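You operate a simulated robot arm through the tools that you are given. There is no shell and no other tool.

Carry out the task below with a simulated two-armed robot. There is one attempt and no reset: what you move stays moved.

Task
Shut the white hose valve, wind the hose in and lock the reel.
Fine: the orange lock must come off for winding. Where these are worked on the way, their far stop is far enough and under half their travel is too little: orange reel lock.

Only the result counts: the job must be done as asked and must still hold three seconds after the hand-in. Knocking over, shifting, dropping, spilling or breaking anything else fails it.

Robot
Two 7-joint arms with fingered hands on one trunk that stands fixed in place. Base frame: the origin is at the foot of the trunk, x ahead of it, y to its left, z up. Units: m, degrees, N and s.
The left shoulder is at [0.03, 0.136, 1.355], the right one opposite. Each reaches about 1.253 m from its shoulder. Payload 5 kg a hand.
The tool frame of a hand sits at the grasp point between the pads (the TCP): z along the fingers, y along the line on which they close. The tips reach 0.042 m beyond it. The gripper opens to 0.208 m; its body begins 0.119 m behind the TCP. The gripper is a hand of 4 fingers: y runs from the thumb to the fingers, the wrist lies at [0, 0, -0.332] in the tool frame, and closing takes about 1.5 s.
Orientation is that of the tool frame in the base frame, as [roll, pitch, yaw] about the fixed x, y, z axes, in that order (R = Rz(yaw) Ry(pitch) Rx(roll)). With the fingers straight down and closing along the base's y, the tool's x points along the base's -x, its y along +y and its z along -z.

Tools
- The arms move only by the tool move_arm. It takes "left_steps", "right_steps" or both (then of equal length, played together; a hand with none holds still); each is one flat list of numbers, 7 for each row, row after row: the shift along the base's x, y, z in m, then the turn, a rotation vector about the base's x, y, z in degrees, then the gripper command, from -1 (fully open) to 1 (shut), values between in proportion. In form: [tx, ty, tz, rx, ry, rz, gripper, tx, ty, tz, rx, ry, rz, gripper, ...]. A call has 1 to 20 rows; each row shifts and turns the commanded pose from where the row before left it. Each row takes 0.2 s and may step no farther than 0.05 m and 8.6 degrees from the row before; otherwise, or with a gripper value out of range, the whole call is refused. Where a pose cannot be reached the arm comes as near as it can. A force on the tool above 40 N (or 10 N above the force at the start of the call, whichever is more), or a blocked arm, ends the call early, and 0.2 s more pass. Each finger travels about 0.072 m/s and halts on what it meets, pressing with about 30 N; the grip force reading is that of the motor and also rises with nothing between the fingers. The clock runs only during rows and for 0.2 s after the last one: add rows that do not move to give the fingers time. The reply holds the time, the measured pose of the TCP, the force on the tool along the base axes, the opening and the grip force, in the units named above and with some noise, with the torque about the TCP (base axes, N m) and any sound that the robot's microphone picked up.
- Cameras (640 x 400 px; columns grow to the right, rows downward): "scene" is now at [0.0541, -0.0134, 2.0894]; the picture's right is [-0.15, -0.99, 0.00], its down [-0.66, 0.10, -0.74] and it looks along [0.73, -0.11, -0.67] (base axes); focal length 322 px, centre (320, 200). "left" rides on the left gripper at [-0.101, 0, -0.145] in its tool frame; the picture's right is [0.00, -1.00, 0.00], its down [0.82, 0.00, -0.57] and it looks along [0.57, 0.00, 0.82] (tool axes); focal length 261 px, centre (320, 200). "right" rides on the right gripper at [0.101, 0, -0.145] in its tool frame; the picture's right is [-0.01, 1.00, 0.00], its down [-0.82, 0.00, -0.57] and it looks along [-0.57, 0.00, 0.82] (tool axes); focal length 261 px, centre (320, 200). There is no depth. A picture from a camera that has moved, and an enlarged one, comes with that camera's place and axes in the base frame and with its lens.
- camera(camera): a new picture of that camera. It takes no simulated time.
- raise_lower(by): moves the trunk up (or, below 0, down) by that many m; the arms and the scene camera ride with it, the base frame stays. It gives what a move gives, with no picture.
- set_grasp(shape, hand): the hand has 4 fingers and takes this shape, open, in about a second: jaw (thumb against the fingers, like two jaws); tri (thumb and two fingers); tip (a fingertip pinch); poke (one finger out to press); point (the index stretched); flat (the hand flat); cup (the hand cupped); fist (a fist). The gripper value then closes the fingers along that shape, each until it touches; the sizes above hold for jaw. It gives what a move gives, with no picture.
- head_to(pan, tilt): turns the head with the scene camera to pan (to the left, within 143 degrees either way) and tilt (down, from -29 to 69), counted from straight ahead of the robot. It gives what a move gives.
- enlarge(camera, box): a new picture of the part [left, top, right, bottom] of that camera's present view, enlarged. It takes no simulated time.
- close_job(): hands the job in; it is judged then, once.

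Nothing tells you positions but the pictures and the camera data. Unless the task says otherwise, let go and move clear before handing in.

The tools are called after ">>>" as name(argument=value, ...) on one line, values as JSON. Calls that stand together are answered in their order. move_arm: Moves the arms, as the interface text tells. Its arguments: {"type":"object","properties":{"left_steps":{"type":"array","items":{"type":"number"}},"right_steps":{"type":"array","items":{"type":"number"}}},"required":[]} The other tools are called the same way: raise_lower (by) moves the trunk up or down; set_grasp (shape, hand) gives the hand a shape; head_to (pan, tilt) turns the head that bears the scene camera; camera (camera) takes a picture; enlarge (camera, box) takes an enlarged picture of a part of a camera's view; close_job () hands the job in.

At the start:

```text
time: 0.0
left_position: [0.6244, 0.1885, 1.5659]
left_orientation: [180.0, 0.0, -180.0]
left_wrist_force: [0.4, 0.0, -0.7]
left_torque: [0.04, 0.01, 0.0]
left_grip_width: 0.2079
left_grip_force: 0.1
left_shape: jaw
right_position: [0.5804, -0.2975, 1.5409]
right_orientation: [-180.0, 0.0, -179.9]
right_wrist_force: [0.4, 0.9, -0.1]
right_torque: [-0.03, -0.02, -0.02]
right_grip_width: 0.2079
right_grip_force: 0.0
right_shape: jaw
trunk travel left (down, up): [-0.375, 0.115]
head pan, tilt (commanded): [-8.6, 42.1]
```

scene: 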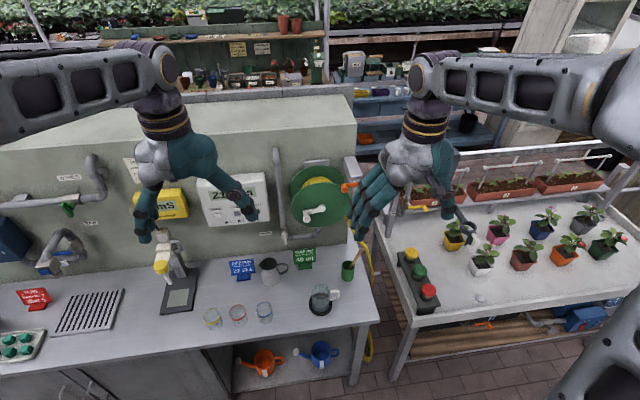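
right: 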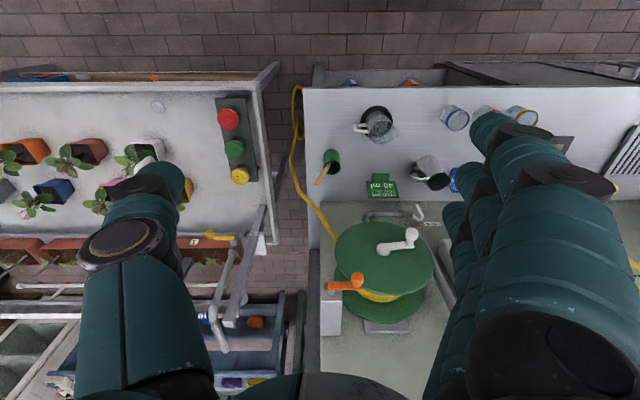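
left: 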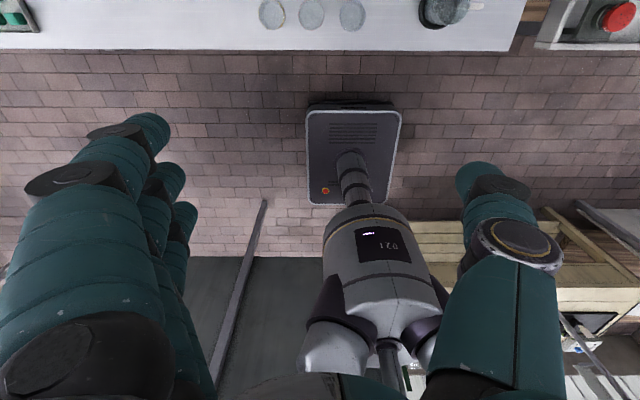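

The reel (green flanges, yellow hose, white crank) is mounted on the wall ahead, with an orange lock at its right and a white valve somewhere near. I'll take closer pictures before moving.

>>> enlarge(camera="scene", box=[250, 140, 410, 240])

>>> enlarge(camera="right", box=[280, 170, 480, 350])

>>> enlarge(camera="scene", box=[300, 200, 420, 380])

```text
4.00 times, centred on (330, 190) of scene
camera zoom: at [0.0541, -0.0134, 2.0894], right [-0.15, -0.99, 0.0], down [-0.66, 0.1, -0.74], along [0.73, -0.11, -0.67], focal length 1288 px, centre (280, 240)
```

zoom: 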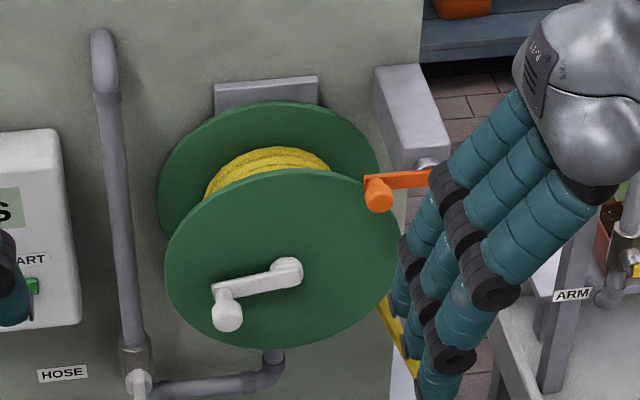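

```text
2.22 times, centred on (380, 260) of right
camera zoom: at [0.4776, -0.2969, 1.6862], right [0.01, 1.0, 0.0], down [0.82, 0.0, 0.57], along [0.57, 0.0, -0.82], focal length 579 px, centre (187, 67)
```

zoom: 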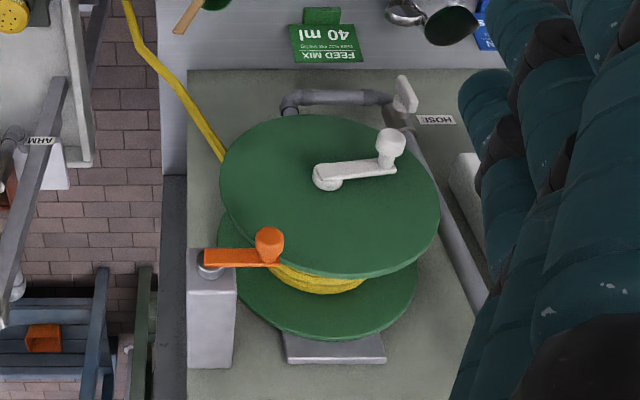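

```text
2.22 times, centred on (360, 290) of scene
camera zoom: at [0.0541, -0.0134, 2.0894], right [-0.15, -0.99, 0.0], down [-0.66, 0.1, -0.74], along [0.73, -0.11, -0.67], focal length 716 px, centre (231, 0)
```

zoom: 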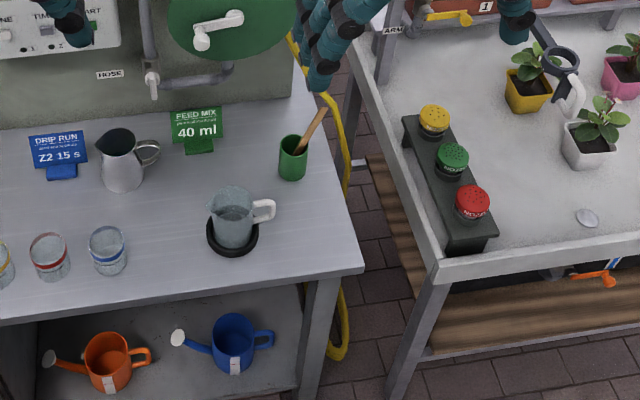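

The reel hub is roughly at [0.92, -0.15, 1.255], the crank knob near [0.88, -0.09, 1.247], the lock knob near [0.89, -0.226, 1.363] and the white valve near [0.97, 0.0, 1.055]. I'll zoom in on the valve and lock, and turn the head a little for clearer shots.

>>> enlarge(camera="scene", box=[255, 210, 335, 260])

>>> enlarge(camera="right", box=[360, 190, 460, 250])

>>> enlarge(camera="right", box=[305, 250, 405, 340])

>>> enlarge(camera="scene", box=[320, 165, 400, 215])

```text
8.00 times, centred on (295, 235) of scene
camera zoom: at [0.0541, -0.0134, 2.0894], right [-0.15, -0.99, 0.0], down [-0.66, 0.1, -0.74], along [0.73, -0.11, -0.67], focal length 2577 px, centre (520, -80)
```

zoom: 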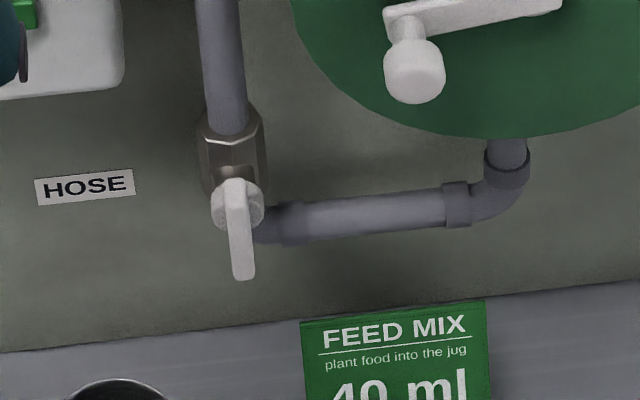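

```text
6.40 times, centred on (410, 220) of right
camera zoom: at [0.4776, -0.2969, 1.6862], right [0.01, 1.0, 0.0], down [0.82, 0.0, 0.57], along [0.57, 0.0, -0.82], focal length 1668 px, centre (-256, 72)
```

zoom: 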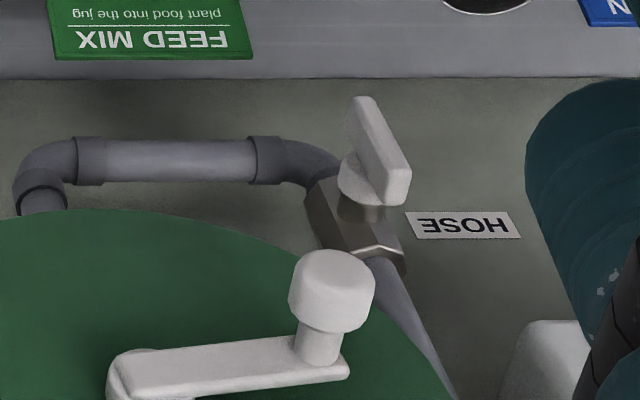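

```text
4.44 times, centred on (355, 295) of right
camera zoom: at [0.4776, -0.2969, 1.6862], right [0.01, 1.0, 0.0], down [0.82, 0.0, 0.57], along [0.57, 0.0, -0.82], focal length 1158 px, centre (164, -222)
```

zoom: 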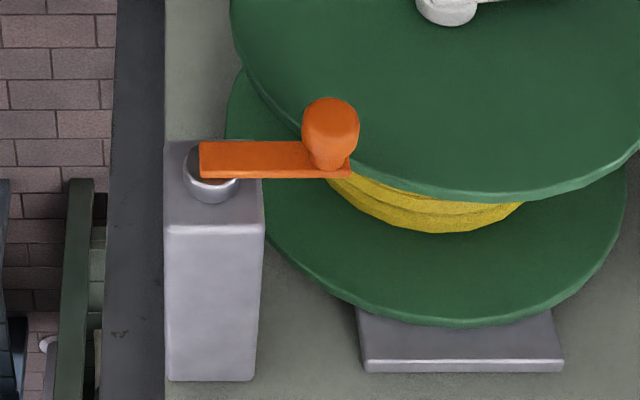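

```text
8.00 times, centred on (360, 190) of scene
camera zoom: at [0.0541, -0.0134, 2.0894], right [-0.15, -0.99, 0.0], down [-0.66, 0.1, -0.74], along [0.73, -0.11, -0.67], focal length 2577 px, centre (0, 280)
```

zoom: 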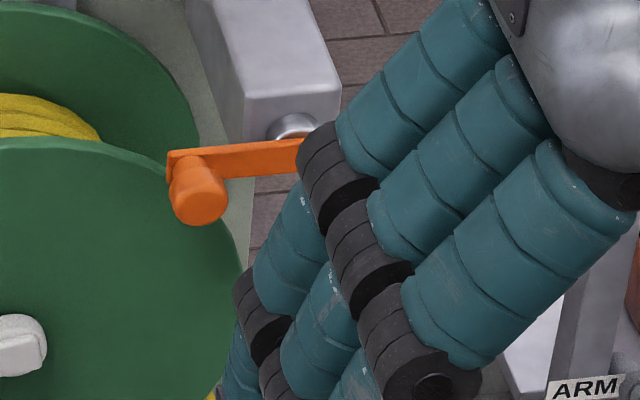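

The valve handle looks like a wing handle standing vertical (in line with its pipe), centred near [0.95, 0, 1.075]; the lock lever pivots on a post right of the reel. I'll swing both hands to point forward, keeping clear of everything, then look again.

>>> move_arm(left_steps=[0.0145, -0.008, -0.029, 0, -8.2, 0, -1, 0.0145, -0.008, -0.029, 0, -8.2, 0, -1, 0.0145, -0.008, -0.029, 0, -8.2, 0, -1, 0.0145, -0.008, -0.029, 0, -8.2, 0, -1, 0.0145, -0.008, -0.029, 0, -8.2, 0, -1, 0.0145, -0.008, -0.029, 0, -8.2, 0, -1, 0.0145, -0.008, -0.029, 0, -8.2, 0, -1, 0.0145, -0.008, -0.029, 0, -8.2, 0, -1, 0.0145, -0.008, -0.029, 0, -8.2, 0, -1, 0.0145, -0.008, -0.029, 0, -8.2, 0, -1, 0.0145, -0.008, -0.029, 0, -8.0, 0, -1], right_steps=[0.009, -0.0073, -0.0127, 0, -8.2, 0, -1, 0.009, -0.0073, -0.0127, 0, -8.2, 0, -1, 0.009, -0.0073, -0.0127, 0, -8.2, 0, -1, 0.009, -0.0073, -0.0127, 0, -8.2, 0, -1, 0.009, -0.0073, -0.0127, 0, -8.2, 0, -1, 0.009, -0.0073, -0.0127, 0, -8.2, 0, -1, 0.009, -0.0073, -0.0127, 0, -8.2, 0, -1, 0.009, -0.0073, -0.0127, 0, -8.2, 0, -1, 0.009, -0.0073, -0.0127, 0, -8.2, 0, -1, 0.009, -0.0073, -0.0127, 0, -8.2, 0, -1, 0.009, -0.0073, -0.0127, 0, -8.0, 0, -1])

>>> camera(camera="scene")

>>> camera(camera="left")

>>> camera(camera="right")

```text
time: 2.6
left_position: [0.6921, 0.15, 1.4299]
left_orientation: [-180.0, 38.2, -180.0]
left_wrist_force: [0.6, 1.4, 0.5]
left_torque: [-0.18, 0.06, -0.09]
left_grip_width: 0.2076
left_grip_force: 0.1
left_shape: jaw
left hand out of reach, approached as far as the arm can: row 5, 6, 7, 8, 9, 10, 11
right_position: [0.4738, -0.6889, 1.4247]
right_orientation: [-117.1, 40.0, -149.8]
right_wrist_force: [2.3, 2.3, -0.5]
right_torque: [-0.12, 0.02, -0.36]
right_grip_width: 0.2079
right_grip_force: 0.1
right_shape: jaw
right hand out of reach, approached as far as the arm can: row 6, 7, 8
trunk travel left (down, up): [-0.375, 0.115]
head pan, tilt (commanded): [-8.6, 42.1]
stopped in row 11 (right hand): the arm was blocked; the commanded pose is now the measured one
```

```text
taken
camera scene: at [0.0573, -0.0119, 2.0893], right [-0.15, -0.99, 0.0], down [-0.66, 0.1, -0.74], along [0.73, -0.11, -0.67], focal length 322 px, centre (320, 200)
```

scene: 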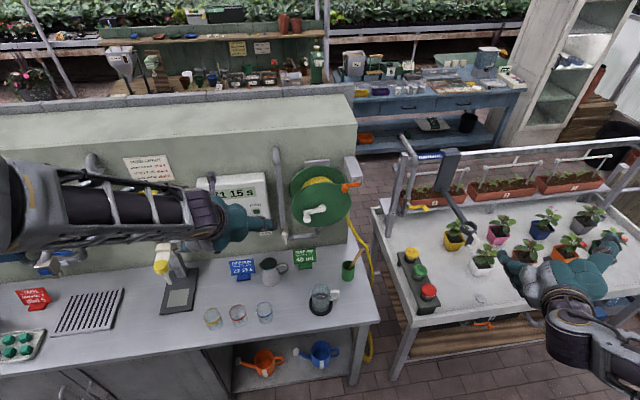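

```text
taken
camera left: at [0.6817, 0.1503, 1.6069], right [0.0, -1.0, 0.0], down [-1.0, 0.0, -0.06], along [0.06, 0.0, -1.0], focal length 261 px, centre (320, 200)
```

left: 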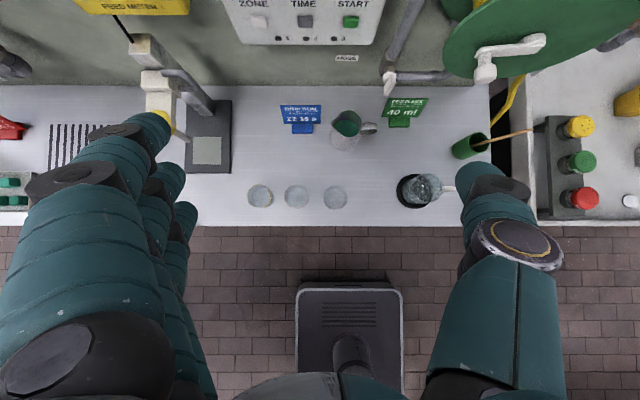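

```text
taken
camera right: at [0.3044, -0.6366, 1.4093], right [0.27, 0.68, -0.68], down [0.14, 0.67, 0.73], along [0.95, -0.29, 0.08], focal length 261 px, centre (320, 200)
```

right: 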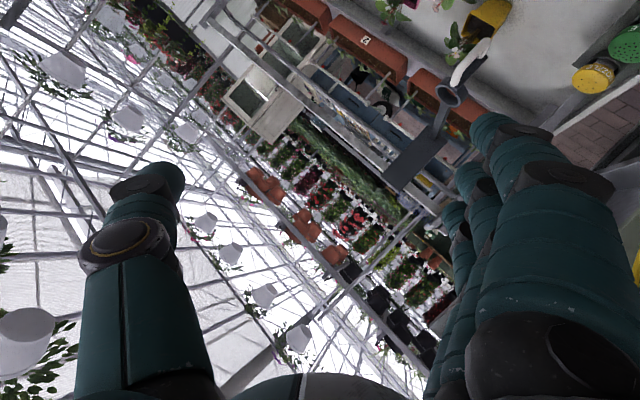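

The left hand only got part way (too folded near the shoulder) and the right arm wandered off to the right and got blocked. I'll look around with the head to see both arms' posture before recovering.

>>> head_to(pan=-60, tilt=40)

>>> camera(camera="scene")

>>> head_to(pan=50, tilt=40)

>>> camera(camera="scene")

```text
time: 3.8
left_position: [0.69, 0.1497, 1.4317]
left_orientation: [-179.9, 38.3, 179.9]
left_wrist_force: [-0.9, 0.5, -0.4]
left_torque: [0.0, 0.01, -0.01]
left_grip_width: 0.2077
left_grip_force: 0.0
left_shape: jaw
right_position: [0.4725, -0.6884, 1.4248]
right_orientation: [-117.0, 40.2, -149.7]
right_wrist_force: [0.3, 0.2, 0.4]
right_torque: [0.05, -0.02, 0.0]
right_grip_width: 0.2082
right_grip_force: 0.0
right_shape: jaw
trunk travel left (down, up): [-0.375, 0.115]
head pan, tilt (commanded): [-60.0, 40.0]
```

```text
taken
camera scene: at [0.0138, -0.0742, 2.0925], right [-0.87, -0.5, 0.0], down [-0.32, 0.56, -0.77], along [0.38, -0.66, -0.64], focal length 322 px, centre (320, 200)
```

scene: 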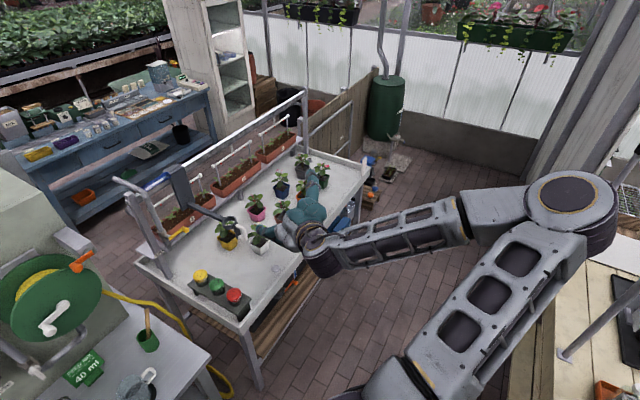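

```text
time: 5.7
left_position: [0.6894, 0.1491, 1.4311]
left_orientation: [-180.0, 38.3, 179.9]
left_wrist_force: [-0.5, 0.2, 0.2]
left_torque: [0.01, -0.02, -0.01]
left_grip_width: 0.2079
left_grip_force: 0.0
left_shape: jaw
right_position: [0.4722, -0.6891, 1.4253]
right_orientation: [-117.0, 40.2, -149.8]
right_wrist_force: [-0.5, 0.5, 0.6]
right_torque: [-0.01, -0.01, 0.02]
right_grip_width: 0.208
right_grip_force: 0.1
right_shape: jaw
trunk travel left (down, up): [-0.375, 0.115]
head pan, tilt (commanded): [50.0, 40.0]
```

```text
taken
camera scene: at [0.0261, 0.0639, 2.0925], right [0.77, -0.64, 0.0], down [-0.41, -0.49, -0.77], along [0.49, 0.59, -0.64], focal length 322 px, centre (320, 200)
```

scene: 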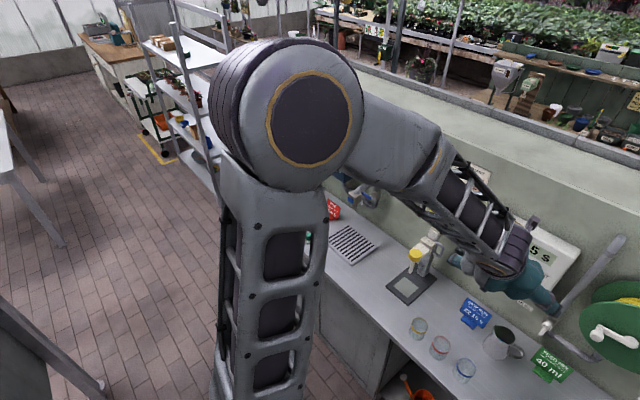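

Both elbows are out and high; with the trunk at this height the wrists fold too close to the shoulders. I'll bring both hands up and forward pointing at the wall, and afterwards lower the trunk.

>>> move_arm(left_steps=[0.0108, -0.0042, 0.0225, 0, -4.3, 0, -1, 0.0108, -0.0042, 0.0225, 0, -4.3, 0, -1, 0.0108, -0.0042, 0.0225, 0, -4.3, 0, -1, 0.0108, -0.0042, 0.0225, 0, -4.3, 0, -1, 0.0108, -0.0042, 0.0225, 0, -4.3, 0, -1, 0.0108, -0.0042, 0.0225, 0, -4.3, 0, -1, 0.0108, -0.0042, 0.0225, 0, -4.3, 0, -1, 0.0108, -0.0042, 0.0225, 0, -4.3, 0, -1, 0.0108, -0.0042, 0.0225, 0, -4.3, 0, -1, 0.0108, -0.0042, 0.0225, 0, -4.3, 0, -1, 0.0108, -0.0042, 0.0225, 0, -4.3, 0, -1, 0.0108, -0.0042, 0.0225, 0, -4.3, 0, -1], right_steps=[0.0257, 0.03, 0.0188, 3.06, -2.89, 2.56, -1, 0.0257, 0.03, 0.0188, 3.06, -2.89, 2.56, -1, 0.0257, 0.03, 0.0188, 3.06, -2.89, 2.56, -1, 0.0257, 0.03, 0.0188, 3.06, -2.89, 2.56, -1, 0.0257, 0.03, 0.0188, 3.06, -2.89, 2.56, -1, 0.0257, 0.03, 0.0188, 3.06, -2.89, 2.56, -1, 0.0257, 0.03, 0.0188, 3.06, -2.89, 2.56, -1, 0.0257, 0.03, 0.0188, 3.06, -2.89, 2.56, -1, 0.0257, 0.03, 0.0188, 3.06, -2.89, 2.56, -1, 0.0257, 0.03, 0.0188, 3.06, -2.89, 2.56, -1, 0.0257, 0.03, 0.0188, 3.06, -2.89, 2.56, -1, 0.0257, 0.03, 0.0188, 3.06, -2.89, 2.56, -1])

>>> head_to(pan=-8.6, tilt=38)

>>> camera(camera="scene")

```text
time: 8.3
left_position: [0.8227, 0.1004, 1.7001]
left_orientation: [155.0, 89.8, 155.0]
left_wrist_force: [0.7, -0.3, -1.1]
left_torque: [0.0, -0.05, 0.04]
left_grip_width: 0.2082
left_grip_force: 0.1
left_shape: jaw
left hand out of reach, approached as far as the arm can: row 1
right_position: [0.7837, -0.3312, 1.6509]
right_orientation: [-151.3, 89.9, -151.2]
right_wrist_force: [1.7, -0.2, -0.8]
right_torque: [-0.01, -0.07, -0.05]
right_grip_width: 0.2079
right_grip_force: 0.1
right_shape: jaw
trunk travel left (down, up): [-0.375, 0.115]
head pan, tilt (commanded): [50.0, 40.0]
```

```text
time: 9.6
left_position: [0.8192, 0.0999, 1.7017]
left_orientation: [147.8, 89.7, 147.7]
left_wrist_force: [-0.2, 0.1, 0.8]
left_torque: [0.01, 0.03, 0.0]
left_grip_width: 0.2081
left_grip_force: 0.1
left_shape: jaw
right_position: [0.7808, -0.3317, 1.6514]
right_orientation: [-88.1, 90.0, -88.1]
right_wrist_force: [-0.5, -0.1, 0.1]
right_torque: [0.01, 0.03, 0.05]
right_grip_width: 0.208
right_grip_force: 0.0
right_shape: jaw
trunk travel left (down, up): [-0.375, 0.115]
head pan, tilt (commanded): [-8.6, 38.0]
```

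```text
taken
camera scene: at [0.0564, -0.0142, 2.0955], right [-0.15, -0.99, 0.0], down [-0.61, 0.09, -0.79], along [0.78, -0.12, -0.62], focal length 322 px, centre (320, 200)
```

scene: 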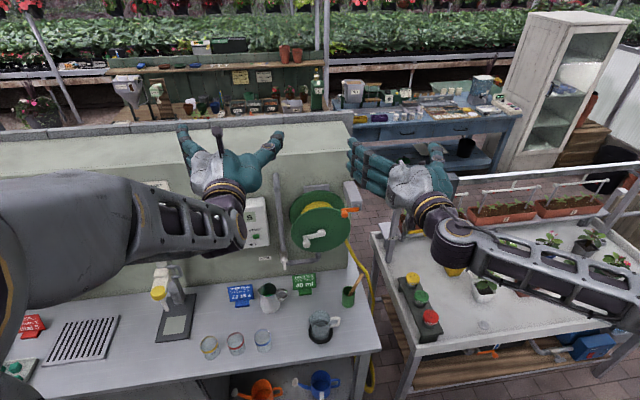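

Both hands now point forward cleanly. Lowering the trunk by 0.3 m brings the hands to the height of the reel with comfortable arm posture.

>>> raise_lower(by=-0.15)

>>> camera(camera="scene")

>>> camera(camera="left")

>>> camera(camera="right")

```text
time: 11.3
left_position: [0.8193, 0.0996, 1.5519]
left_orientation: [144.2, 89.9, 143.9]
left_wrist_force: [-0.2, -0.5, 0.1]
left_torque: [0.02, 0.02, 0.0]
left_grip_width: 0.208
left_grip_force: 0.0
left_shape: jaw
right_position: [0.7811, -0.3303, 1.5023]
right_orientation: [-65.3, 89.9, -65.1]
right_wrist_force: [-0.8, -0.2, 0.2]
right_torque: [-0.01, -0.01, 0.0]
right_grip_width: 0.2079
right_grip_force: 0.1
right_shape: jaw
trunk travel left (down, up): [-0.225, 0.265]
head pan, tilt (commanded): [-8.6, 38.0]
```

```text
taken
camera scene: at [0.0566, -0.0139, 1.9457], right [-0.15, -0.99, 0.0], down [-0.61, 0.09, -0.79], along [0.78, -0.12, -0.62], focal length 322 px, centre (320, 200)
```

scene: 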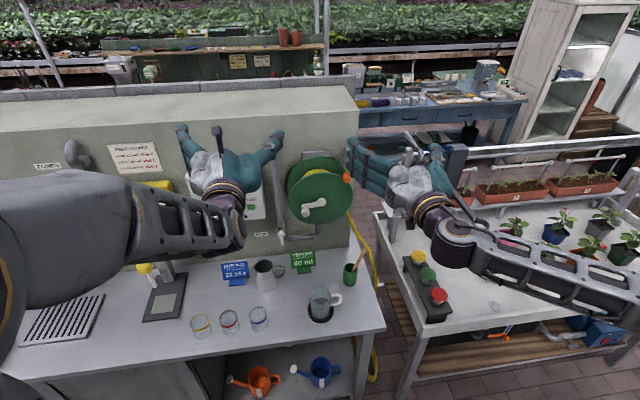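

```text
taken
camera left: at [0.6747, 0.0993, 1.6536], right [0.0, -1.0, 0.0], down [-0.57, 0.0, -0.82], along [0.82, 0.0, -0.57], focal length 261 px, centre (320, 200)
```

left: 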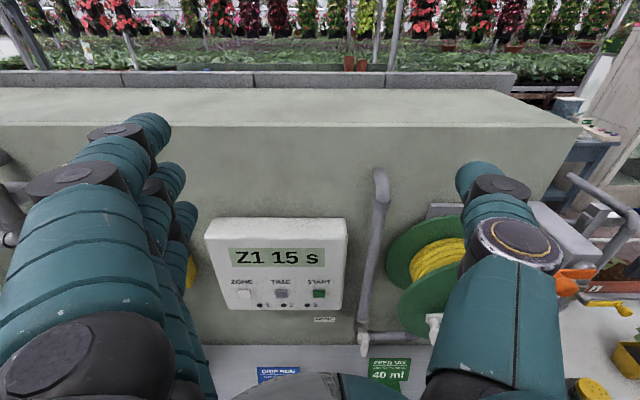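

```text
taken
camera right: at [0.6342, -0.3305, 1.4007], right [0.0, 1.0, 0.0], down [-0.57, 0.0, 0.82], along [0.82, 0.0, 0.57], focal length 261 px, centre (320, 200)
```

right: 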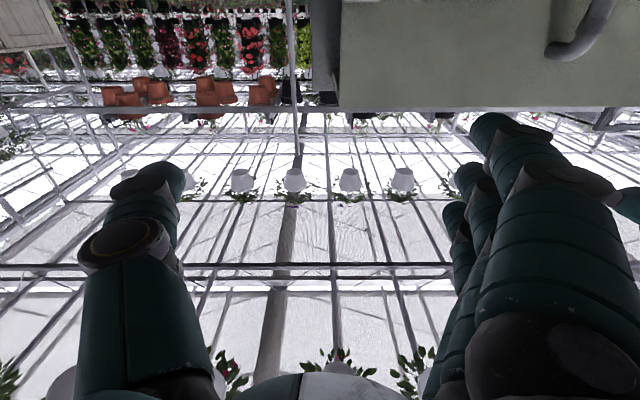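

The hands and arms are clear of everything. I'll back the right hand off a little from the lock and lower the trunk another 0.15 m.

>>> move_arm(left_steps=[0, 0, 0, 0, 0, 0, -1, 0, 0, 0, 0, 0, 0, -1], right_steps=[0, -0.02, 0.03, 0, 0, 0, -1, 0, -0.02, 0.03, 0, 0, 0, -1])

>>> raise_lower(by=-0.15)

>>> camera(camera="scene")

>>> camera(camera="left")

```text
time: 11.9
left_position: [0.8198, 0.1006, 1.5519]
left_orientation: [146.5, 89.9, 146.4]
left_wrist_force: [0.5, 0.2, -0.2]
left_torque: [-0.02, 0.01, 0.02]
left_grip_width: 0.2078
left_grip_force: 0.1
left_shape: jaw
right_position: [0.7808, -0.3688, 1.5603]
right_orientation: [-81.7, 90.0, -81.5]
right_wrist_force: [-0.3, 0.6, 0.0]
right_torque: [-0.02, 0.0, -0.02]
right_grip_width: 0.2081
right_grip_force: 0.0
right_shape: jaw
trunk travel left (down, up): [-0.225, 0.265]
head pan, tilt (commanded): [-8.6, 38.0]
```

```text
time: 13.7
left_position: [0.82, 0.1003, 1.4025]
left_orientation: [143.3, 89.9, 143.3]
left_wrist_force: [-0.1, 0.1, -1.2]
left_torque: [-0.04, 0.05, -0.02]
left_grip_width: 0.2081
left_grip_force: 0.0
left_shape: jaw
right_position: [0.7818, -0.3699, 1.4112]
right_orientation: [-63.0, 89.9, -62.9]
right_wrist_force: [-0.7, 0.6, -0.4]
right_torque: [-0.02, 0.07, -0.03]
right_grip_width: 0.208
right_grip_force: 0.1
right_shape: jaw
trunk travel left (down, up): [-0.075, 0.415]
head pan, tilt (commanded): [-8.6, 38.0]
```

```text
taken
camera scene: at [0.0565, -0.0139, 1.7957], right [-0.15, -0.99, 0.0], down [-0.61, 0.09, -0.79], along [0.78, -0.12, -0.62], focal length 322 px, centre (320, 200)
```

scene: 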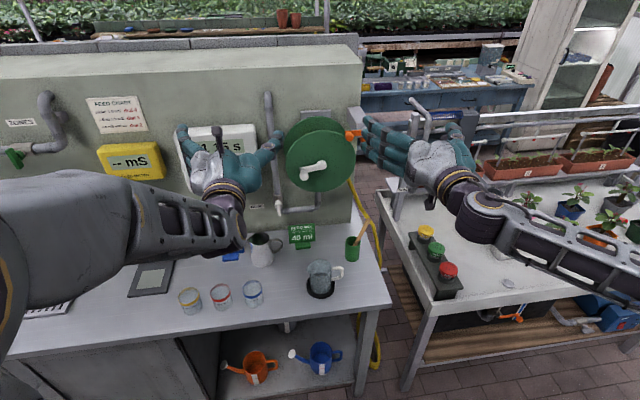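

```text
taken
camera left: at [0.6746, 0.0993, 1.5036], right [0.0, -1.0, 0.0], down [-0.57, 0.0, -0.82], along [0.82, 0.0, -0.57], focal length 261 px, centre (320, 200)
```

left: 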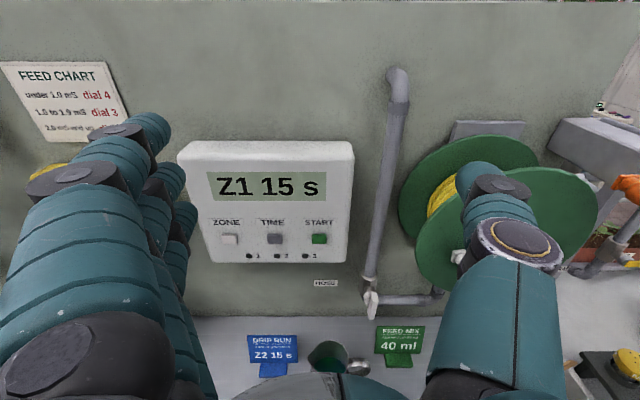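

Good; now close-ups of the reel, lock, valve and hose from this lower viewpoint.

>>> enlarge(camera="scene", box=[270, 105, 380, 175])

>>> enlarge(camera="scene", box=[240, 180, 340, 250])

>>> enlarge(camera="scene", box=[290, 160, 410, 390])

>>> enlarge(camera="left", box=[340, 240, 460, 340])

```text
5.71 times, centred on (325, 140) of scene
camera zoom: at [0.0565, -0.0139, 1.7957], right [-0.15, -0.99, 0.0], down [-0.61, 0.09, -0.79], along [0.78, -0.12, -0.62], focal length 1840 px, centre (291, 543)
```

zoom: 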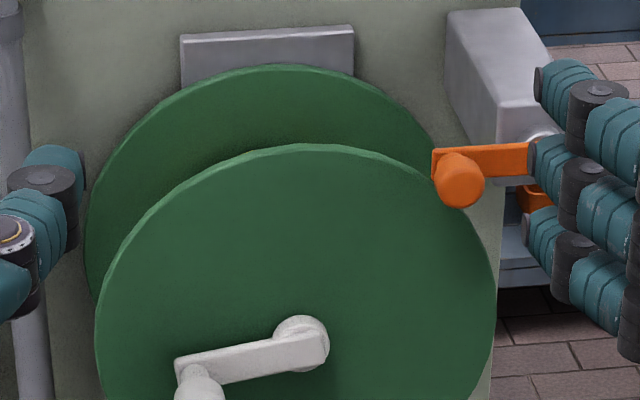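

```text
5.71 times, centred on (290, 215) of scene
camera zoom: at [0.0565, -0.0139, 1.7957], right [-0.15, -0.99, 0.0], down [-0.61, 0.09, -0.79], along [0.78, -0.12, -0.62], focal length 1840 px, centre (491, 114)
```

zoom: 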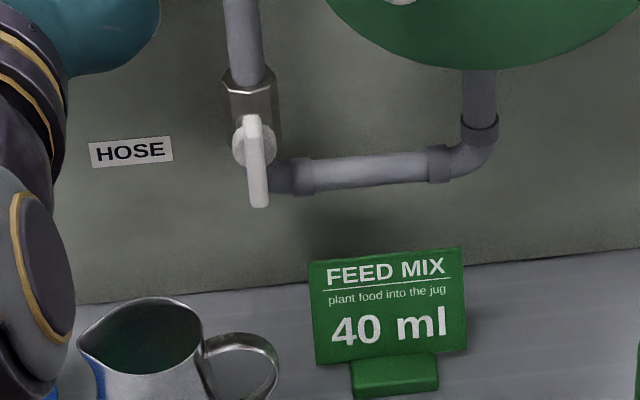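

```text
1.74 times, centred on (350, 275) of scene
camera zoom: at [0.0565, -0.0139, 1.7957], right [-0.15, -0.99, 0.0], down [-0.61, 0.09, -0.79], along [0.78, -0.12, -0.62], focal length 560 px, centre (268, 70)
```

zoom: 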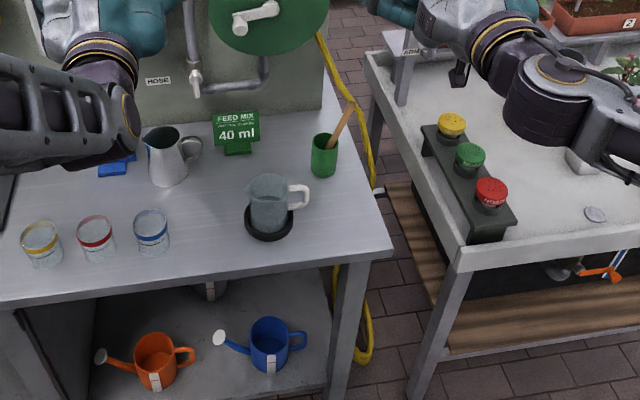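

```text
4.00 times, centred on (400, 290) of left
camera zoom: at [0.6746, 0.0993, 1.5036], right [0.0, -1.0, 0.0], down [-0.57, 0.0, -0.82], along [0.82, 0.0, -0.57], focal length 1043 px, centre (0, -160)
```

zoom: 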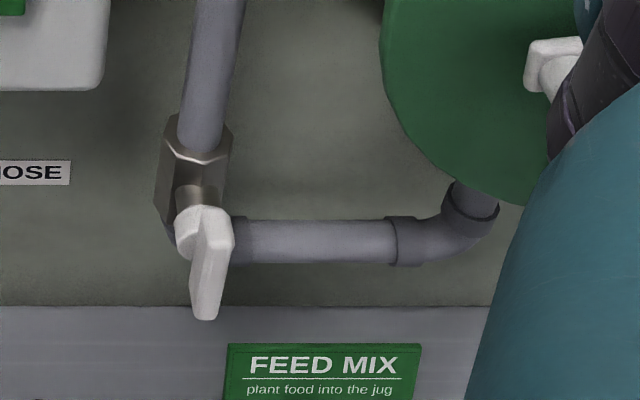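

The valve wing is vertical at about [0.967, 0, 1.022–1.09]; jug rim is about z 0.92 and the FEED MIX card top about 0.95, so a forward-pointing left hand at z≈1.056 clears them. I'll bring the left hand down in front of the valve with the fingers half closed.

>>> move_arm(left_steps=[0.02, 0, -0.02, 0, 0, 0, -0.5, 0.02, 0, -0.03, 0, 0, 0, -0.2, 0.02, 0, -0.035, 0, 0, 0, 0, 0, 0, -0.035, 0, 0, 0, 0.1, 0, 0, -0.035, 0, 0, 0, 0.1, 0, 0, -0.035, 0, 0, 0, 0.1, 0, 0, -0.035, 0, 0, 0, 0.1, 0, -0.02, -0.035, 0, 0, 0, 0.1, 0, -0.02, -0.035, 0, 0, 0, 0.1, 0, -0.02, -0.03, 0, 0, 0, 0.1, 0, -0.02, -0.02, 0, 0, 0, 0.1, 0, 0, 0, 0, 0, 0, 0.1])

>>> camera(camera="scene")

>>> camera(camera="left")

```text
time: 16.3
left_position: [0.8795, 0.02, 1.0568]
left_orientation: [143.0, 89.9, 143.0]
left_wrist_force: [-0.5, -0.3, 0.1]
left_torque: [-0.02, 0.04, -0.03]
left_grip_width: 0.0943
left_grip_force: 0.0
left_shape: jaw
right_position: [0.7811, -0.3698, 1.4117]
right_orientation: [-67.5, 89.9, -67.4]
right_wrist_force: [-0.3, 0.2, 0.2]
right_torque: [0.0, 0.04, 0.03]
right_grip_width: 0.208
right_grip_force: 0.1
right_shape: jaw
trunk travel left (down, up): [-0.075, 0.415]
head pan, tilt (commanded): [-8.6, 38.0]
```

```text
taken
camera scene: at [0.0564, -0.0137, 1.7956], right [-0.15, -0.99, 0.0], down [-0.61, 0.09, -0.79], along [0.78, -0.12, -0.62], focal length 322 px, centre (320, 200)
```

scene: 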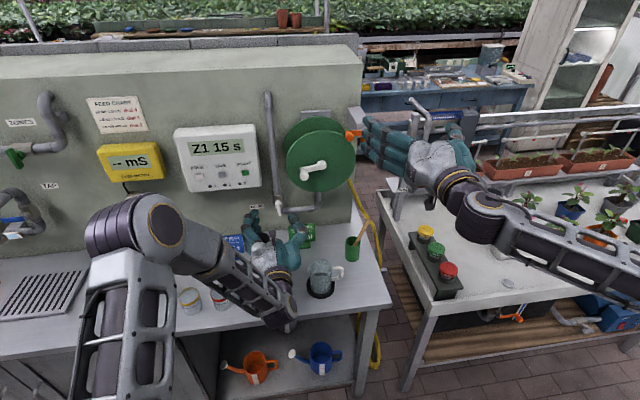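

```text
taken
camera left: at [0.7342, 0.0191, 1.1589], right [0.0, -1.0, 0.0], down [-0.57, 0.0, -0.82], along [0.82, 0.0, -0.57], focal length 261 px, centre (320, 200)
```

left: 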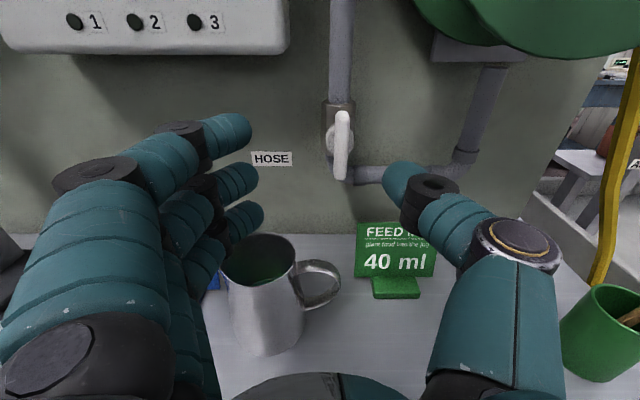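

The wing handle sits between thumb and fingers at about y = -0.003, z ≈ 1.058. I'll centre on it, advance, and check before closing.

>>> move_arm(left_steps=[0, -0.012, 0.001, 0, 0, 0, 0.1, 0, -0.011, 0.001, 0, 0, 0, 0.1, 0.02, 0, 0, 0, 0, 0, 0.1, 0.02, 0, 0, 0, 0, 0, 0.1, 0.015, 0, 0, 0, 0, 0, 0.1, 0, 0, 0, 0, 0, 0, 0.1])

>>> camera(camera="left")

>>> enlarge(camera="scene", box=[230, 170, 350, 290])

```text
time: 17.7
left_position: [0.933, -0.0034, 1.0594]
left_orientation: [153.9, 89.9, 153.7]
left_wrist_force: [-0.1, 0.0, 0.4]
left_torque: [0.01, 0.01, -0.03]
left_grip_width: 0.0941
left_grip_force: 0.2
left_shape: jaw
right_position: [0.7814, -0.3693, 1.4107]
right_orientation: [-77.4, 90.0, -77.2]
right_wrist_force: [0.0, -0.6, -0.4]
right_torque: [-0.05, 0.0, 0.02]
right_grip_width: 0.2081
right_grip_force: 0.1
right_shape: jaw
trunk travel left (down, up): [-0.075, 0.415]
head pan, tilt (commanded): [-8.6, 38.0]
```

```text
taken
camera left: at [0.7881, -0.0035, 1.1612], right [0.0, -1.0, 0.0], down [-0.57, 0.0, -0.82], along [0.82, 0.0, -0.57], focal length 261 px, centre (320, 200)
```

left: 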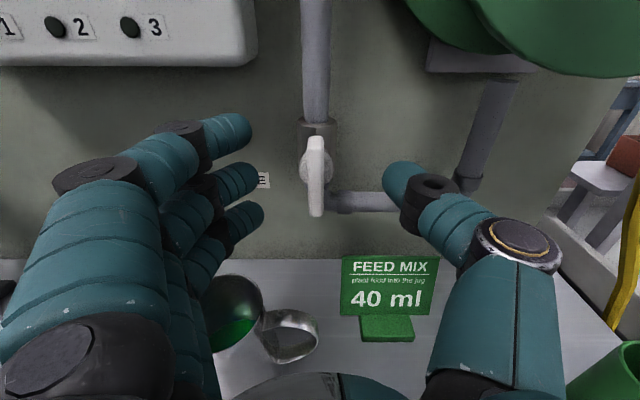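

```text
3.33 times, centred on (290, 230) of scene
camera zoom: at [0.0566, -0.0141, 1.7955], right [-0.15, -0.99, 0.0], down [-0.61, 0.09, -0.79], along [0.78, -0.12, -0.62], focal length 1074 px, centre (420, 100)
```

zoom: 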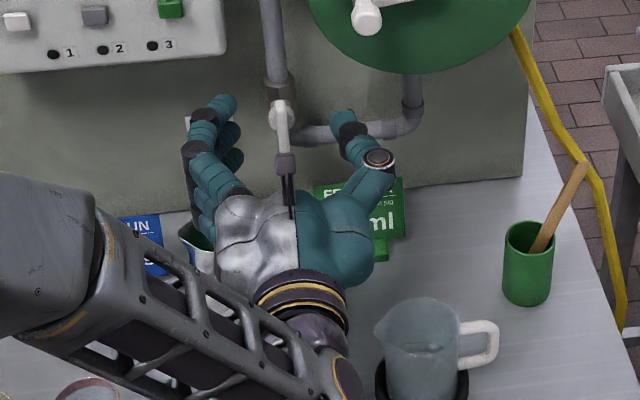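

The blade is centred between thumb and fingers. Advancing 8 mm more and closing.

>>> move_arm(left_steps=[0.008, 0.002, -0.003, 0, 0, 0, 0.1, 0, 0, 0, 0, 0, 0, 0.5, 0, 0, 0, 0, 0, 0, 0.8, 0, 0, 0, 0, 0, 0, 1, 0, 0, 0, 0, 0, 0, 1, 0, 0, 0, 0, 0, 0, 1, 0, 0, 0, 0, 0, 0, 1])

>>> camera(camera="left")

>>> enlarge(camera="scene", box=[250, 180, 330, 240])

```text
time: 19.3
left_position: [0.9424, -0.0016, 1.0557]
left_orientation: [155.8, 89.8, 155.9]
left_wrist_force: [3.0, -1.3, -3.1]
left_torque: [-0.04, 0.07, -0.02]
left_grip_width: 0.0125
left_grip_force: 29.9
left_shape: jaw
right_position: [0.7809, -0.3692, 1.4108]
right_orientation: [-112.2, 89.9, -112.0]
right_wrist_force: [0.6, 0.1, 0.5]
right_torque: [-0.02, -0.02, -0.01]
right_grip_width: 0.2082
right_grip_force: 0.0
right_shape: jaw
trunk travel left (down, up): [-0.075, 0.415]
head pan, tilt (commanded): [-8.6, 38.0]
```

```text
taken
camera left: at [0.7975, -0.0014, 1.1574], right [0.0, -1.0, 0.0], down [-0.57, 0.0, -0.82], along [0.82, 0.0, -0.57], focal length 261 px, centre (320, 200)
```

left: 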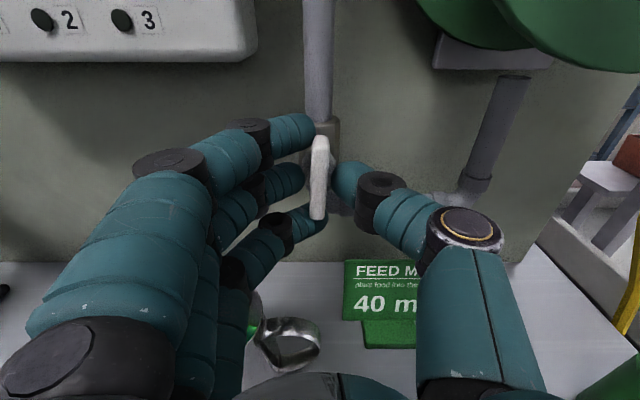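

```text
6.67 times, centred on (290, 210) of scene
camera zoom: at [0.0575, -0.0142, 1.7954], right [-0.15, -0.99, 0.0], down [-0.61, 0.09, -0.79], along [0.78, -0.12, -0.62], focal length 2147 px, centre (520, 133)
```

zoom: 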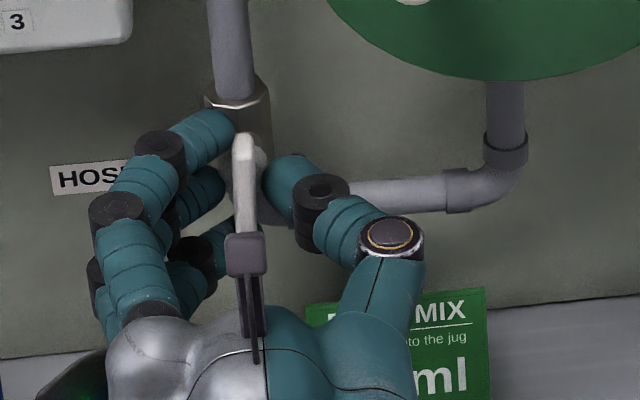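

Grip is solid on the blade (12.5 mm, 30 N). I'll test turning clockwise (positive about x) a few degrees and watch the torque.

>>> move_arm(left_steps=[0, 0, 0, 4, 0, 0, 1, 0, 0, 0, 4, 0, 0, 1, 0, 0, 0, 4, 0, 0, 1])

>>> camera(camera="left")

>>> enlarge(camera="scene", box=[250, 180, 330, 240])

```text
time: 20.1
left_position: [0.9427, -0.0008, 1.0557]
left_orientation: [90.8, 77.9, 90.7]
left_wrist_force: [-0.4, 2.7, -2.4]
left_torque: [-0.04, 0.03, 0.06]
left_grip_width: 0.0123
left_grip_force: 29.8
left_shape: jaw
right_position: [0.7807, -0.3687, 1.4101]
right_orientation: [-95.2, 89.9, -95.2]
right_wrist_force: [-0.4, 0.7, 0.1]
right_torque: [-0.01, 0.02, -0.01]
right_grip_width: 0.208
right_grip_force: 0.1
right_shape: jaw
trunk travel left (down, up): [-0.075, 0.415]
head pan, tilt (commanded): [-8.6, 38.0]
```

```text
taken
camera left: at [0.7975, -0.022, 1.155], right [0.0, -0.98, -0.21], down [-0.57, 0.17, -0.8], along [0.82, 0.12, -0.56], focal length 261 px, centre (320, 200)
```

left: 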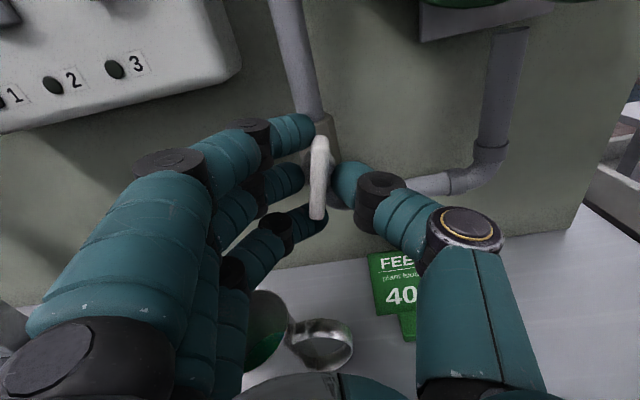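

```text
6.67 times, centred on (290, 210) of scene
camera zoom: at [0.057, -0.0138, 1.7955], right [-0.15, -0.99, 0.0], down [-0.61, 0.09, -0.79], along [0.78, -0.12, -0.62], focal length 2147 px, centre (520, 133)
```

zoom: 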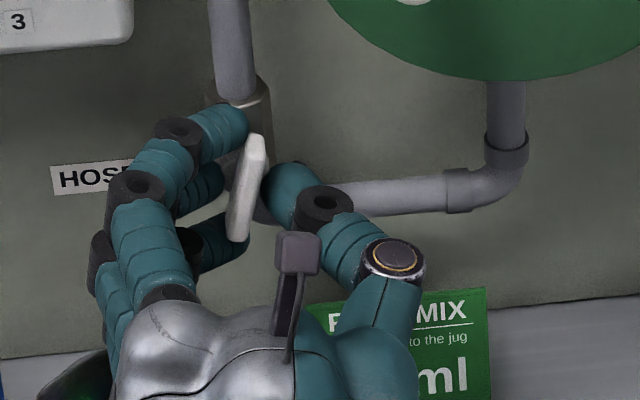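

The handle turns freely clockwise, so that is the closing direction. Continuing in two stages.

>>> move_arm(left_steps=[0, 0, 0, 7.5, 0, 0, 1, 0, 0, 0, 7.5, 0, 0, 1, 0, 0, 0, 7.5, 0, 0, 1, 0, 0, 0, 7.5, 0, 0, 1, 0, 0, 0, 7.5, 0, 0, 1, 0, 0, 0, 0, 0, 0, 1])

>>> camera(camera="left")

>>> enlarge(camera="scene", box=[230, 170, 350, 290])

```text
time: 21.5
left_position: [0.9422, 0.0018, 1.0546]
left_orientation: [90.2, 40.3, 90.2]
left_wrist_force: [-3.4, 16.4, -0.6]
left_torque: [-0.11, -0.1, 0.45]
left_grip_width: 0.0118
left_grip_force: 30.1
left_shape: jaw
right_position: [0.7814, -0.3669, 1.4114]
right_orientation: [-85.6, 89.8, -85.4]
right_wrist_force: [-0.5, -0.2, 0.3]
right_torque: [-0.04, 0.0, -0.01]
right_grip_width: 0.208
right_grip_force: 0.1
right_shape: jaw
trunk travel left (down, up): [-0.075, 0.415]
head pan, tilt (commanded): [-8.6, 38.0]
```

```text
taken
camera left: at [0.7977, -0.0765, 1.1221], right [0.0, -0.65, -0.76], down [-0.57, 0.62, -0.53], along [0.82, 0.44, -0.37], focal length 261 px, centre (320, 200)
```

left: 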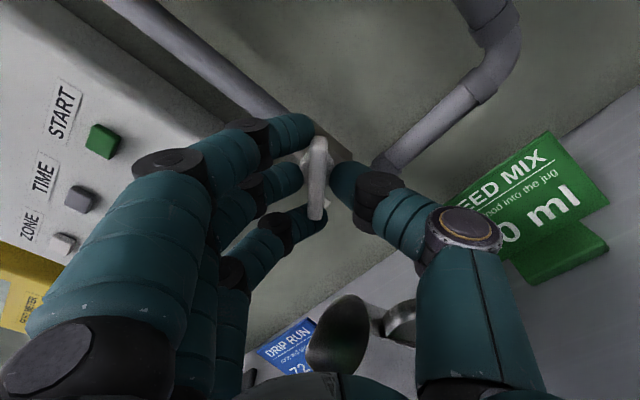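

```text
3.33 times, centred on (290, 230) of scene
camera zoom: at [0.0567, -0.0122, 1.7955], right [-0.15, -0.99, 0.0], down [-0.61, 0.09, -0.79], along [0.78, -0.12, -0.62], focal length 1074 px, centre (420, 100)
```

zoom: 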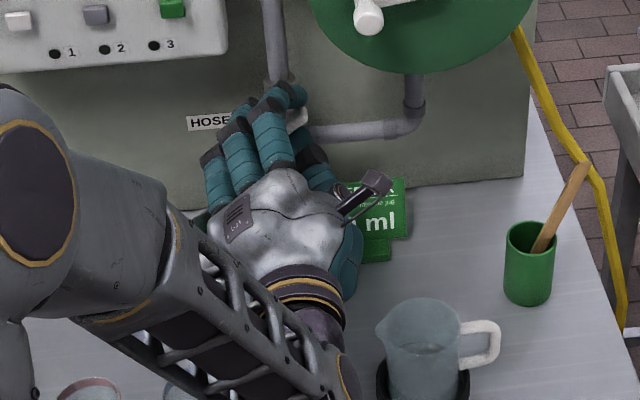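

Half-way; there's a sideways 16 N because the pivot is slightly above my grip point, so I'll add a small compensating shift for the rest of the turn.

>>> move_arm(left_steps=[0, 0.002, 0.001, 7, 0, 0, 1, 0, 0.001, 0.001, 7, 0, 0, 1, 0, 0.001, 0.001, 7, 0, 0, 1, 0, 0, 0.001, 7, 0, 0, 1, 0, 0, 0, 0, 0, 0, 1])

>>> camera(camera="left")

>>> enlarge(camera="scene", box=[230, 170, 350, 290])

```text
time: 22.7
left_position: [0.9421, 0.0024, 1.0578]
left_orientation: [90.3, 12.4, 90.2]
left_wrist_force: [-3.1, 16.0, -10.1]
left_torque: [0.03, 0.3, 0.39]
left_grip_width: 0.0123
left_grip_force: 29.3
left_shape: jaw
right_position: [0.7822, -0.3685, 1.4108]
right_orientation: [-104.2, 89.9, -104.0]
right_wrist_force: [-0.1, 1.3, 1.0]
right_torque: [-0.03, -0.01, 0.01]
right_grip_width: 0.2081
right_grip_force: 0.1
right_shape: jaw
trunk travel left (down, up): [-0.075, 0.415]
head pan, tilt (commanded): [-8.6, 38.0]
```

```text
taken
camera left: at [0.7975, -0.0961, 1.0812], right [0.0, -0.22, -0.98], down [-0.57, 0.8, -0.18], along [0.82, 0.56, -0.13], focal length 261 px, centre (320, 200)
```

left: 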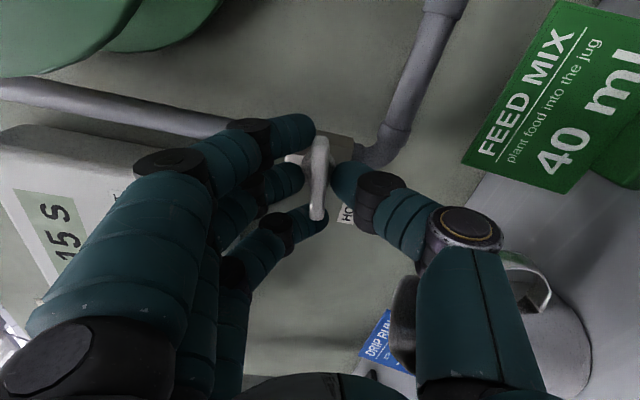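

```text
3.33 times, centred on (290, 230) of scene
camera zoom: at [0.0577, -0.0124, 1.7954], right [-0.15, -0.99, 0.0], down [-0.61, 0.09, -0.79], along [0.78, -0.12, -0.62], focal length 1074 px, centre (420, 100)
```

zoom: 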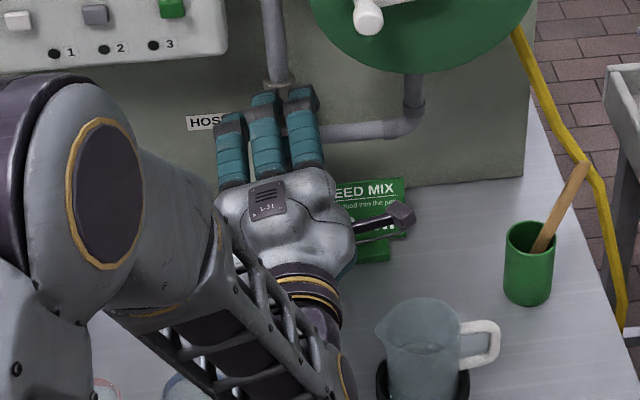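

At about 78° now. Continuing to the stop.

>>> move_arm(left_steps=[0, 0.001, -0.001, 6.2, 0, 0, 1, 0, 0.001, -0.001, 6.2, 0, 0, 1, 0, 0, 0, 4, 0, 0, 1, 0, 0, 0, 0, 0, 0, 1])

>>> camera(camera="left")

```text
time: 23.7
left_position: [0.9428, 0.004, 1.0592]
left_orientation: [90.0, -3.9, 90.1]
left_wrist_force: [-4.0, 9.4, -1.7]
left_torque: [-0.95, 0.04, -0.2]
left_grip_width: 0.0122
left_grip_force: 30.1
left_shape: jaw
right_position: [0.7824, -0.3677, 1.4104]
right_orientation: [-81.2, 89.9, -81.1]
right_wrist_force: [-0.1, -0.4, 0.2]
right_torque: [-0.01, 0.01, 0.03]
right_grip_width: 0.2082
right_grip_force: 0.1
right_shape: jaw
trunk travel left (down, up): [-0.075, 0.415]
head pan, tilt (commanded): [-8.6, 38.0]
```

```text
taken
camera left: at [0.7974, -0.0976, 1.0528], right [0.0, 0.06, -1.0], down [-0.57, 0.82, 0.05], along [0.82, 0.57, 0.04], focal length 261 px, centre (320, 200)
```

left: 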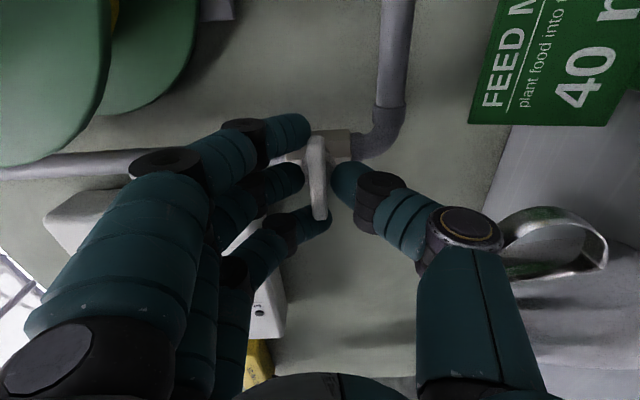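

Torque has risen to about 1 N·m at 94°, so the valve is at its closed stop. I'll open slightly, back out straight, and check the handle.

>>> move_arm(left_steps=[0, 0, 0, -4, 0, 0, 0.8, 0, 0, 0, 0, 0, 0, 0.6, 0, 0, 0, 0, 0, 0, 0.6, -0.015, 0, 0, 0, 0, 0, 0.6, -0.02, 0, 0, 0, 0, 0, 0.6, -0.025, 0, 0, 0, 0, 0, 0.6, 0, 0, 0, 0, 0, 0, 0.6])

>>> camera(camera="left")

>>> enlarge(camera="scene", box=[230, 170, 350, 290])

```text
time: 25.3
left_position: [0.8847, 0.004, 1.0581]
left_orientation: [90.1, 0.1, 89.9]
left_wrist_force: [0.2, 0.4, -0.9]
left_torque: [0.01, -0.05, -0.04]
left_grip_width: 0.041
left_grip_force: 0.1
left_shape: jaw
right_position: [0.7805, -0.3693, 1.4105]
right_orientation: [-111.6, 89.9, -111.4]
right_wrist_force: [0.7, -0.1, -0.2]
right_torque: [0.01, -0.02, 0.0]
right_grip_width: 0.2079
right_grip_force: 0.1
right_shape: jaw
trunk travel left (down, up): [-0.075, 0.415]
head pan, tilt (commanded): [-8.6, 38.0]
```

```text
taken
camera left: at [0.738, -0.0982, 1.0582], right [0.0, -0.01, -1.0], down [-0.57, 0.82, 0.0], along [0.82, 0.57, 0.0], focal length 261 px, centre (320, 200)
```

left: 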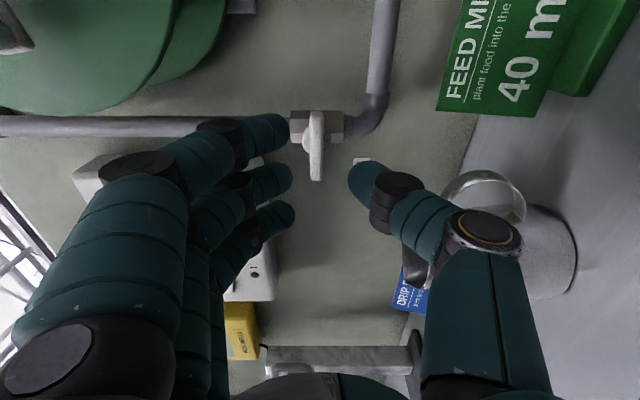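

```text
3.33 times, centred on (290, 230) of scene
camera zoom: at [0.0575, -0.014, 1.7954], right [-0.15, -0.99, 0.0], down [-0.61, 0.09, -0.79], along [0.78, -0.12, -0.62], focal length 1074 px, centre (420, 100)
```

zoom: 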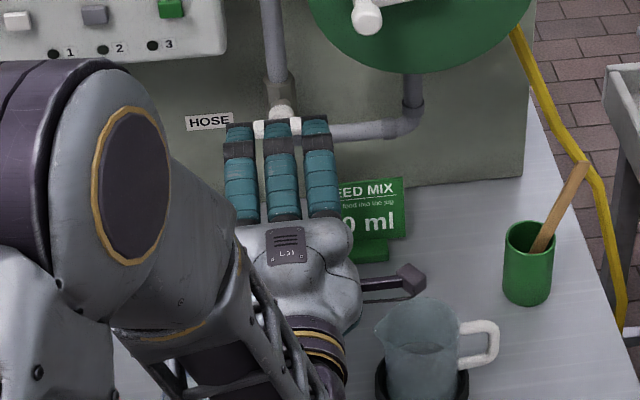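

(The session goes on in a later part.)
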